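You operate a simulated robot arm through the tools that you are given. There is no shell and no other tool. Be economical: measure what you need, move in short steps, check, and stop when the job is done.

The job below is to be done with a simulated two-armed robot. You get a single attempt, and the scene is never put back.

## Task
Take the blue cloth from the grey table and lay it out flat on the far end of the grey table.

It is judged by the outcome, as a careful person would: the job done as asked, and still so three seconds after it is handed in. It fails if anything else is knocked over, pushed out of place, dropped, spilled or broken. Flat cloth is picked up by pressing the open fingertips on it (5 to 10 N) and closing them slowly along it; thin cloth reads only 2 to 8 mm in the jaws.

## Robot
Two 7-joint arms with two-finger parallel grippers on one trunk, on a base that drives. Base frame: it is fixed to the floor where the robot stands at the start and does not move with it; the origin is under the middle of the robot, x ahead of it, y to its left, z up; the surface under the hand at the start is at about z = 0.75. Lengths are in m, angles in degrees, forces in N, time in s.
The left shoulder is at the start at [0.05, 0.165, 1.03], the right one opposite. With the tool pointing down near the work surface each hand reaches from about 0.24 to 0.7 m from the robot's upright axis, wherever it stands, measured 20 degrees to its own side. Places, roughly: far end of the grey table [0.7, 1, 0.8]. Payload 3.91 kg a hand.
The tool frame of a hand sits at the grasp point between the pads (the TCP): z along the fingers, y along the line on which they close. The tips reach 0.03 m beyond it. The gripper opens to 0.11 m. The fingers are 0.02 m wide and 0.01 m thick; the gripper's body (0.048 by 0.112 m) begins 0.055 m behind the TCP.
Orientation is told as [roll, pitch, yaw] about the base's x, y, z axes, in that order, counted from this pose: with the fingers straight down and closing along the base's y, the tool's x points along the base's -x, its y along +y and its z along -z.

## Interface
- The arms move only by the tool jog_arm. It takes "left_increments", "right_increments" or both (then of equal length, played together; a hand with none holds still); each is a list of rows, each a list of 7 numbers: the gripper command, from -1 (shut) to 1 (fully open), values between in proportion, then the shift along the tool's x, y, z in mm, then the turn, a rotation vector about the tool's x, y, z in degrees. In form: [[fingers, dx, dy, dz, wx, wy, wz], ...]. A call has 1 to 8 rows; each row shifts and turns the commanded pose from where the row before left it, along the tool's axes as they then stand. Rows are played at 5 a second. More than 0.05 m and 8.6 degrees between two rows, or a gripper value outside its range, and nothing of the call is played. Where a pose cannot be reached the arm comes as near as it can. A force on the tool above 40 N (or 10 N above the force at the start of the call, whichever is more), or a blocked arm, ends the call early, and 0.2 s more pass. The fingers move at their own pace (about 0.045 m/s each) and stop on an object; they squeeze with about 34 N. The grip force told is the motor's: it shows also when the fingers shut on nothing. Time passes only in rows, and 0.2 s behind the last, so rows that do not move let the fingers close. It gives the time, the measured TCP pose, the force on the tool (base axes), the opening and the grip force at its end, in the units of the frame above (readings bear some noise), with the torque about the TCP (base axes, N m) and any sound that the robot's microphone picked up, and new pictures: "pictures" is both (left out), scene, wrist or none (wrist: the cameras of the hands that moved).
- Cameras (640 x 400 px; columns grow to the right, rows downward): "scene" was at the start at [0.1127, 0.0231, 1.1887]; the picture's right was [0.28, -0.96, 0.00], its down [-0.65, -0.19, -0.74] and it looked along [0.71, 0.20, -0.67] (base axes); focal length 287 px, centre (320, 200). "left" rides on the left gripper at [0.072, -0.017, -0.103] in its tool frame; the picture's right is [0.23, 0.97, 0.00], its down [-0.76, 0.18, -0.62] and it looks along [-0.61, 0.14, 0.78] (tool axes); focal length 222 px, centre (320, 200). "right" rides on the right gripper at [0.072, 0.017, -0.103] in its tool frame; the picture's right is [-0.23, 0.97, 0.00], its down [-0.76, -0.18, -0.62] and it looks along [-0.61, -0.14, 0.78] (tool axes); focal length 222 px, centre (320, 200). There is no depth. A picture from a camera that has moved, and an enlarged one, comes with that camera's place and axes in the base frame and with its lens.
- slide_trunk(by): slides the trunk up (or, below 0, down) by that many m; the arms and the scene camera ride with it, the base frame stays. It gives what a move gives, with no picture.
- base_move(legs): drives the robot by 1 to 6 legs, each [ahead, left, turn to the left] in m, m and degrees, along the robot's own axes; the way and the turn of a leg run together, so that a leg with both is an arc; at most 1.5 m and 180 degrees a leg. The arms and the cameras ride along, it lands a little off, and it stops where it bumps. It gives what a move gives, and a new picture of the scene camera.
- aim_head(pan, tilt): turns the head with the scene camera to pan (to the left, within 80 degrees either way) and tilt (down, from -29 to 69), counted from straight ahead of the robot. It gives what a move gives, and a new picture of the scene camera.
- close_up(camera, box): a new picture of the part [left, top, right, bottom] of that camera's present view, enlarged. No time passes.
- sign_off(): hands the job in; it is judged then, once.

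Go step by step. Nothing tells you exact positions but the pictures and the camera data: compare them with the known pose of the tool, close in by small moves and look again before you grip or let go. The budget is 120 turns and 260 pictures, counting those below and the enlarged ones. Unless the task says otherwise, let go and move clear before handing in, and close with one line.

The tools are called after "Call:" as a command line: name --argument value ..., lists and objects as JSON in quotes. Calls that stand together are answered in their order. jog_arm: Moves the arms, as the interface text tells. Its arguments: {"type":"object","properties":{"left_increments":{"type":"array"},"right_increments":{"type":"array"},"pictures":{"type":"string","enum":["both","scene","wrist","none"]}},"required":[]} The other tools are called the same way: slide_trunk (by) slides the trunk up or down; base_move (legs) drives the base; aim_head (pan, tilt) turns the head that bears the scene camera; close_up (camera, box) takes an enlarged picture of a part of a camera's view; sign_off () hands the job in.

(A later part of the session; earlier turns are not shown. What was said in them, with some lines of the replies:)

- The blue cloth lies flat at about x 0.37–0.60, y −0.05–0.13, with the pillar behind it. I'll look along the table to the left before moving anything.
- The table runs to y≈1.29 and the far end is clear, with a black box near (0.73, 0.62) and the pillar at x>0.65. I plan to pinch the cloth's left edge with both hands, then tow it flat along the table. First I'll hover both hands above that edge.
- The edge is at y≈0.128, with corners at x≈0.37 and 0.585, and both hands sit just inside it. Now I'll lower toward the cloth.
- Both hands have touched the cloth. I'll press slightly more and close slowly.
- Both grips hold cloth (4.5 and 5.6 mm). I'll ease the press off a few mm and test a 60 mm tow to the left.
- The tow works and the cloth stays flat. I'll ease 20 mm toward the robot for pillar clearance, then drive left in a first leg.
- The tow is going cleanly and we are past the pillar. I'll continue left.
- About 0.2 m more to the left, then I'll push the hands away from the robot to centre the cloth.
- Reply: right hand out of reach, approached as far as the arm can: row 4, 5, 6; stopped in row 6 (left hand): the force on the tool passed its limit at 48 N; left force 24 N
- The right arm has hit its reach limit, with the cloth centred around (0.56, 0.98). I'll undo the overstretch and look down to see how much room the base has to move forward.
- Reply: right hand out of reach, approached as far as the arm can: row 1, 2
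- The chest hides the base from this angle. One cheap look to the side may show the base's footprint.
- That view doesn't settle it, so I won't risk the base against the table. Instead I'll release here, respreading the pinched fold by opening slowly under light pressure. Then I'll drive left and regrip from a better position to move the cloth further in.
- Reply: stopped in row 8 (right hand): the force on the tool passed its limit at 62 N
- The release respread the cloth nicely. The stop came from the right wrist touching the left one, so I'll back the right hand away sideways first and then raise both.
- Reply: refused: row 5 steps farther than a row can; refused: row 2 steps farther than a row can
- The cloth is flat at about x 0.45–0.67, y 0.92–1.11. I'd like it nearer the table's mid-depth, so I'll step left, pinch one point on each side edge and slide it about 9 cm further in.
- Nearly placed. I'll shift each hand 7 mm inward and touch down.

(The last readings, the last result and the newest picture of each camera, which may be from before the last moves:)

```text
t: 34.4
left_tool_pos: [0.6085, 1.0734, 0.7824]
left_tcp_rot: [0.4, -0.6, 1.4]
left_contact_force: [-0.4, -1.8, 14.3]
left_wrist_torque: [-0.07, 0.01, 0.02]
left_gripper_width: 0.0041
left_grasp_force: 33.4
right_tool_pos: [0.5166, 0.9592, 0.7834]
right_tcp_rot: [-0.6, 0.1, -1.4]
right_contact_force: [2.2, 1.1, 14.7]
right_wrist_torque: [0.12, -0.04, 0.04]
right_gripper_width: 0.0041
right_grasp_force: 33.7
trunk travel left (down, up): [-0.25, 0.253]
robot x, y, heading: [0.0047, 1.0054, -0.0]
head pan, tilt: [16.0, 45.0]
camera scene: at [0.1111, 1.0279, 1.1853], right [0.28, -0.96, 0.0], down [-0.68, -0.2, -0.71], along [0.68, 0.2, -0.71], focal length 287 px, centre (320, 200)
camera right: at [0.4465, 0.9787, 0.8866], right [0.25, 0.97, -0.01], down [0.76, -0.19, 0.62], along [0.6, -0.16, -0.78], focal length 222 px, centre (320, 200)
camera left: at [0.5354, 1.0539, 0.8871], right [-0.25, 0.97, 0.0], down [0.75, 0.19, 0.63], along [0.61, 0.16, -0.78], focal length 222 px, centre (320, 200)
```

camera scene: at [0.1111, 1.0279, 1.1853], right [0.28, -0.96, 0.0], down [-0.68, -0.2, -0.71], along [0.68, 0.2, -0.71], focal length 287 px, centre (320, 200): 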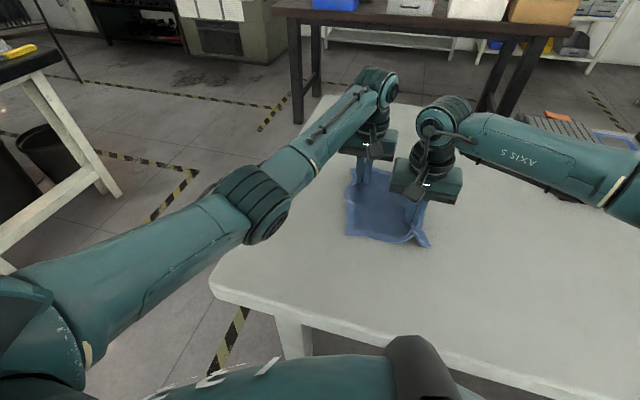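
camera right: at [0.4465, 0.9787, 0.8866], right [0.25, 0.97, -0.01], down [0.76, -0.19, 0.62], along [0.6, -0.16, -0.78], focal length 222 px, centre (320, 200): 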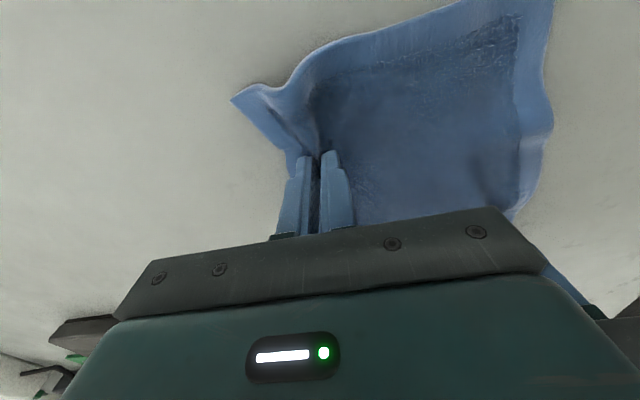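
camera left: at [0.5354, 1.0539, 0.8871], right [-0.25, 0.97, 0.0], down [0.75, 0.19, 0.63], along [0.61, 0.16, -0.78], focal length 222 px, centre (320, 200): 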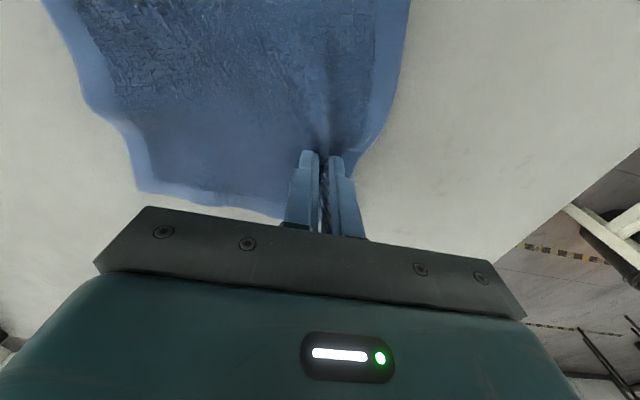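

Both sides are pinched. I'll ease off the press and slide away from the robot.

Call:
jog_arm --left_increments '[[-1, 0, 0, -3.5, 0, 0, 0], [-1, -14, 0, 0, 0, 0, 0], [-1, -14, 0, 0, 0, 0, 0], [-1, -14, 0, 0, 0, 0, 0], [-1, -14, 0, 0, 0, 0, 0], [-1, -14, 0, 0, 0, 0, 0]]' --right_increments '[[-1, 0, 0, -3.5, 0, 0, 0], [-1, -14, 0, 0, 0, 0, 0], [-1, -14, 0, 0, 0, 0, 0], [-1, -14, 0, 0, 0, 0, 0], [-1, -14, 0, 0, 0, 0, 0], [-1, -14, 0, 0, 0, 0, 0]]'

```text
t: 35.8
left_tool_pos: [0.6408, 1.0773, 0.7867]
left_tcp_rot: [0.4, -0.3, 1.4]
left_contact_force: [0.7, -0.6, 1.3]
left_wrist_torque: [0.0, 0.0, 0.04]
left_gripper_width: 0.0043
left_grasp_force: 33.8
left hand out of reach, approached as far as the arm can: row 4, 5, 6
right_tool_pos: [0.5887, 0.9564, 0.7833]
right_tcp_rot: [-0.6, 0.5, -1.3]
right_contact_force: [-1.6, 0.3, 3.7]
right_wrist_torque: [0.04, 0.04, 0.03]
right_gripper_width: 0.0037
right_grasp_force: 33.9
trunk travel left (down, up): [-0.25, 0.253]
robot x, y, heading: [0.0016, 1.0069, 0.4]
head pan, tilt: [16.0, 45.0]
camera scene: at [0.1129, 1.028, 1.185], right [0.28, -0.96, 0.0], down [-0.68, -0.2, -0.71], along [0.68, 0.2, -0.71], focal length 287 px, centre (320, 200)
camera right: at [0.519, 0.9761, 0.8878], right [0.25, 0.97, -0.01], down [0.76, -0.19, 0.62], along [0.6, -0.16, -0.78], focal length 222 px, centre (320, 200)
camera left: at [0.5683, 1.0581, 0.8902], right [-0.25, 0.97, 0.01], down [0.75, 0.19, 0.63], along [0.61, 0.16, -0.78], focal length 222 px, centre (320, 200)
```

scene: 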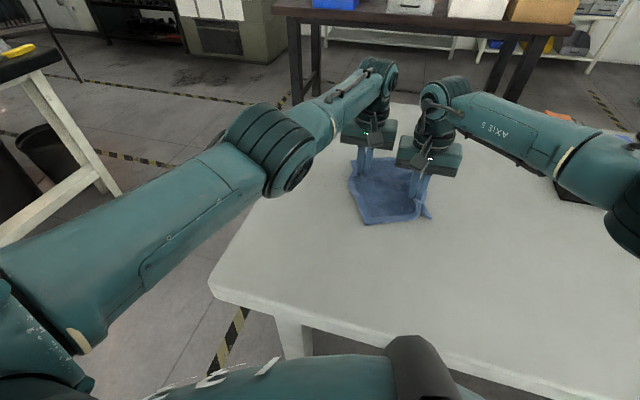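
right: 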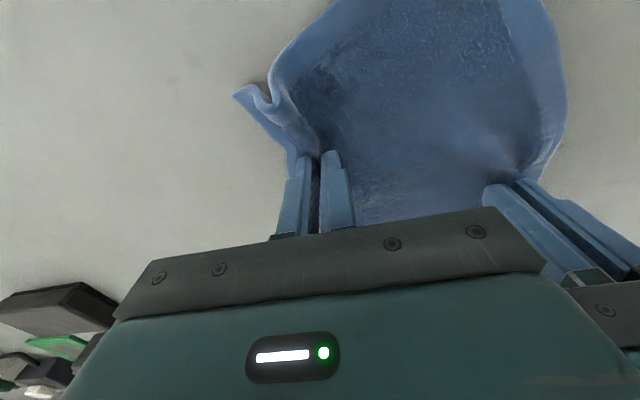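
left: 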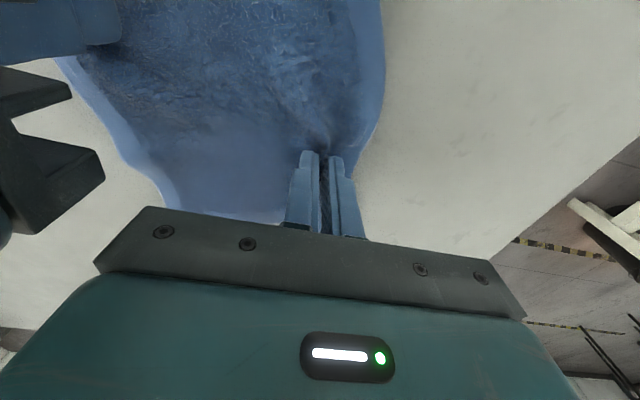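

The left arm is at its limit at x≈0.64. I'll bring the right hand back to restore the original hand spacing so the cloth isn't skewed, and then look.

Call:
jog_arm --left_increments '[[-1, 2, 3, 0, 0, 0, 0], [-1, 0, 0, 0, 0, 0, 0], [-1, 0, 0, 0, 0, 0, 0]]' --right_increments '[[-1, 13, -2, 0, 0, 0, 0], [-1, 13, -2, 0, 0, 0, 0], [-1, 12, -2, 0, 0, 0, 0]]'

```text
t: 36.6
left_tool_pos: [0.6384, 1.0796, 0.7848]
left_tcp_rot: [0.3, -0.2, 1.5]
left_contact_force: [-1.6, -3.9, 0.8]
left_wrist_torque: [-0.09, 0.07, 0.08]
left_gripper_width: 0.0046
left_grasp_force: 34.4
right_tool_pos: [0.5514, 0.9513, 0.7847]
right_tcp_rot: [-0.6, 0.5, -1.3]
right_contact_force: [3.0, 4.5, 1.2]
right_wrist_torque: [0.1, -0.07, 0.04]
right_gripper_width: 0.004
right_grasp_force: 33.4
trunk travel left (down, up): [-0.25, 0.253]
robot x, y, heading: [0.0048, 1.0033, 0.4]
head pan, tilt: [16.0, 45.0]
camera scene: at [0.1132, 1.0279, 1.1849], right [0.28, -0.96, 0.0], down [-0.68, -0.2, -0.71], along [0.68, 0.2, -0.71], focal length 287 px, centre (320, 200)
camera right: at [0.4806, 0.9716, 0.8887], right [0.25, 0.97, -0.01], down [0.76, -0.19, 0.62], along [0.6, -0.16, -0.78], focal length 222 px, centre (320, 200)
camera left: at [0.5665, 1.0609, 0.8895], right [-0.25, 0.97, 0.0], down [0.75, 0.19, 0.63], along [0.61, 0.16, -0.78], focal length 222 px, centre (320, 200)
```

scene: 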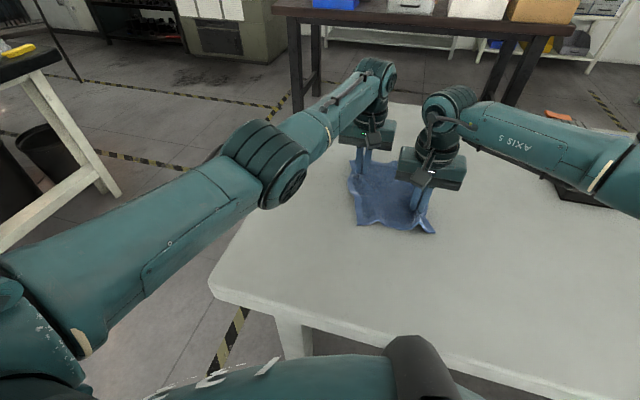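
right: 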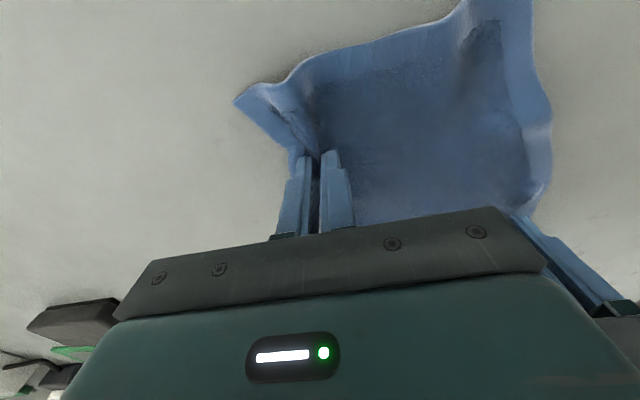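
left: 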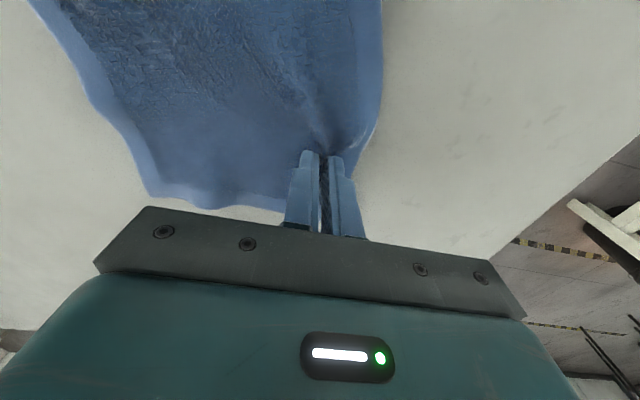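

Spacing is back and the cloth is slightly taut. I'll release by opening slowly under light pressure, then lift straight up.

Call:
jog_arm --left_increments '[[-1, 0, 0, 3, 0, 0, 0], [-0.85, 0, 0, 0, 0, 0, 0], [-0.7, 0, 0, 0, 0, 0, 0], [-0.55, 0, 0, 0, 0, 0, 0], [-0.4, 0, 0, 0, 0, 0, 0], [-0.33, 0, 0, 0, 0, 0, 0], [-0.33, 0, 0, -10, 0, 0, 0], [-0.33, 0, 5, -40, 0, 0, 0]]' --right_increments '[[-1, 0, 0, 3, 0, 0, 0], [-0.85, 0, 0, 0, 0, 0, 0], [-0.7, 0, 0, 0, 0, 0, 0], [-0.55, 0, 0, 0, 0, 0, 0], [-0.4, 0, 0, 0, 0, 0, 0], [-0.33, 0, 0, 0, 0, 0, 0], [-0.33, 0, 0, -10, 0, 0, 0], [-0.33, 0, -5, -40, 0, 0, 0]]' --pictures "none"

Call:
jog_arm --left_increments '[[-0.33, 0, 30, -30, 0, 0, 0], [-0.33, 0, 45, 0, 0, 0, 0], [-0.33, 0, 45, 0, 0, 0, 0]]' --right_increments '[[-0.33, 0, -30, -30, 0, 0, 0], [-0.33, 0, -45, 0, 0, 0, 0], [-0.33, 0, -45, 0, 0, 0, 0]]'

```text
t: 38.4
left_tool_pos: [0.6379, 1.0843, 0.8313]
left_tcp_rot: [0.4, -0.2, 1.5]
left_contact_force: [-0.1, 0.5, 0.4]
left_wrist_torque: [-0.01, 0.0, 0.0]
left_gripper_width: 0.0369
left_grasp_force: 0.0
right_tool_pos: [0.5507, 0.9459, 0.8313]
right_tcp_rot: [-0.6, 0.5, -1.2]
right_contact_force: [-0.1, 1.0, -0.7]
right_wrist_torque: [0.01, 0.01, -0.03]
right_gripper_width: 0.0368
right_grasp_force: 0.2
trunk travel left (down, up): [-0.25, 0.253]
robot x, y, heading: [0.0024, 1.0031, 0.4]
head pan, tilt: [16.0, 45.0]
```

```text
t: 39.2
left_tool_pos: [0.6332, 1.205, 0.8631]
left_tcp_rot: [0.4, -0.3, 1.5]
left_contact_force: [0.3, 0.3, -0.1]
left_wrist_torque: [0.02, 0.01, -0.02]
left_gripper_width: 0.0369
left_grasp_force: 0.1
right_tool_pos: [0.5492, 0.8253, 0.8618]
right_tcp_rot: [-0.6, 0.4, -1.3]
right_contact_force: [0.1, 0.7, 0.0]
right_wrist_torque: [0.04, 0.01, 0.0]
right_gripper_width: 0.037
right_grasp_force: 0.1
trunk travel left (down, up): [-0.25, 0.253]
robot x, y, heading: [0.0022, 1.0045, 0.3]
head pan, tilt: [16.0, 45.0]
camera scene: at [0.1134, 1.0279, 1.185], right [0.28, -0.96, 0.0], down [-0.68, -0.2, -0.71], along [0.68, 0.2, -0.71], focal length 287 px, centre (320, 200)
camera right: at [0.4789, 0.846, 0.9657], right [0.25, 0.97, -0.01], down [0.76, -0.19, 0.62], along [0.6, -0.16, -0.78], focal length 222 px, centre (320, 200)
camera left: at [0.561, 1.1865, 0.9675], right [-0.25, 0.97, 0.01], down [0.75, 0.19, 0.63], along [0.61, 0.16, -0.78], focal length 222 px, centre (320, 200)
```

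scene: 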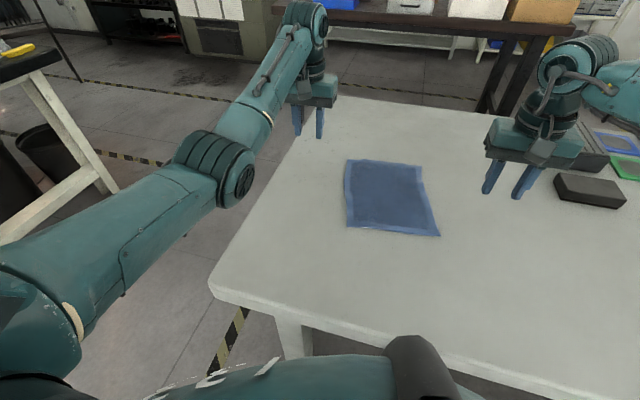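
right: 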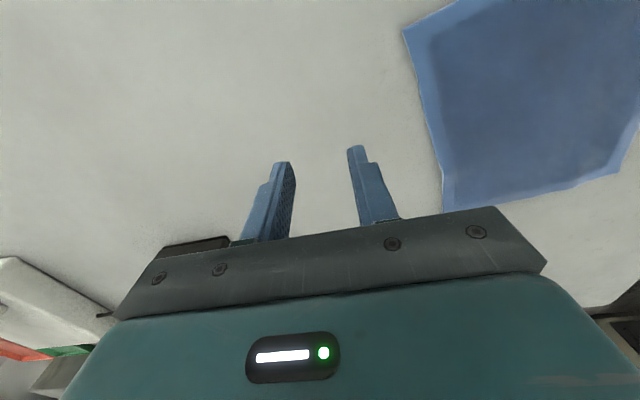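
left: 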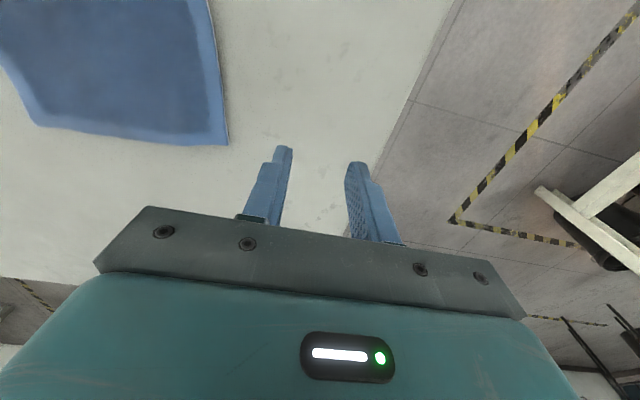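

The cloth lies flat, fully spread and centred near (0.59, 1.02). One enlarged look to confirm flatness.

Call:
close_up --camera "scene" --box '[310, 130, 470, 260]'

Call:
jog_arm --left_increments '[[-0.33, 0, 0, -30, 0, 0, 0], [-0.33, 0, 0, 0, 0, 0, 0]]' --right_increments '[[-0.33, 0, 0, -30, 0, 0, 0], [-0.33, 0, 0, 0, 0, 0, 0]]' --pictures "none"

```text
3.08 times, centred on (390, 195) of scene
camera zoom: at [0.1134, 1.0279, 1.185], right [0.28, -0.96, 0.0], down [-0.68, -0.2, -0.71], along [0.68, 0.2, -0.71], focal length 884 px, centre (105, 215)
```

zoom: 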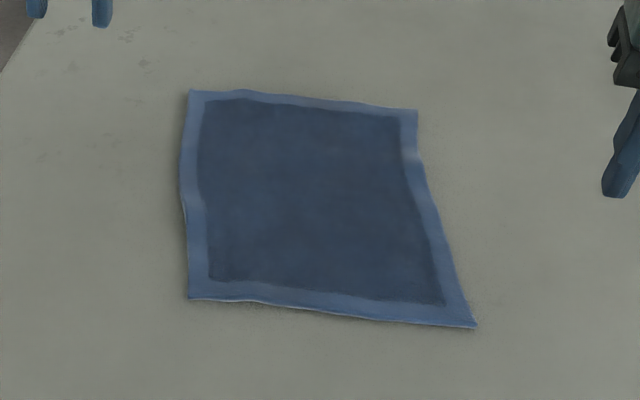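

```text
t: 39.8
left_tool_pos: [0.6351, 1.2039, 0.8925]
left_tcp_rot: [0.5, -0.3, 1.4]
left_contact_force: [0.7, 0.3, 0.1]
left_wrist_torque: [0.03, 0.0, 0.03]
left_gripper_width: 0.0367
left_grasp_force: 0.1
right_tool_pos: [0.5494, 0.8277, 0.8927]
right_tcp_rot: [-0.5, 0.3, -1.3]
right_contact_force: [-0.3, 0.3, 0.8]
right_wrist_torque: [0.02, 0.01, 0.01]
right_gripper_width: 0.0368
right_grasp_force: 0.1
trunk travel left (down, up): [-0.25, 0.253]
robot x, y, heading: [0.0022, 1.0048, 0.2]
head pan, tilt: [16.0, 45.0]
```

The cloth is flat with no folds, both hands are clear of it, and nothing else has been disturbed, so I'm handing in.

Call:
sign_off

```text
The job is handed in.
```

The blue cloth is laid out flat on the far end of the grey table, centred near x 0.59, y 1.02. That is about 0.11 m short of the rough mark's x of 0.7, because the arms reached no further.
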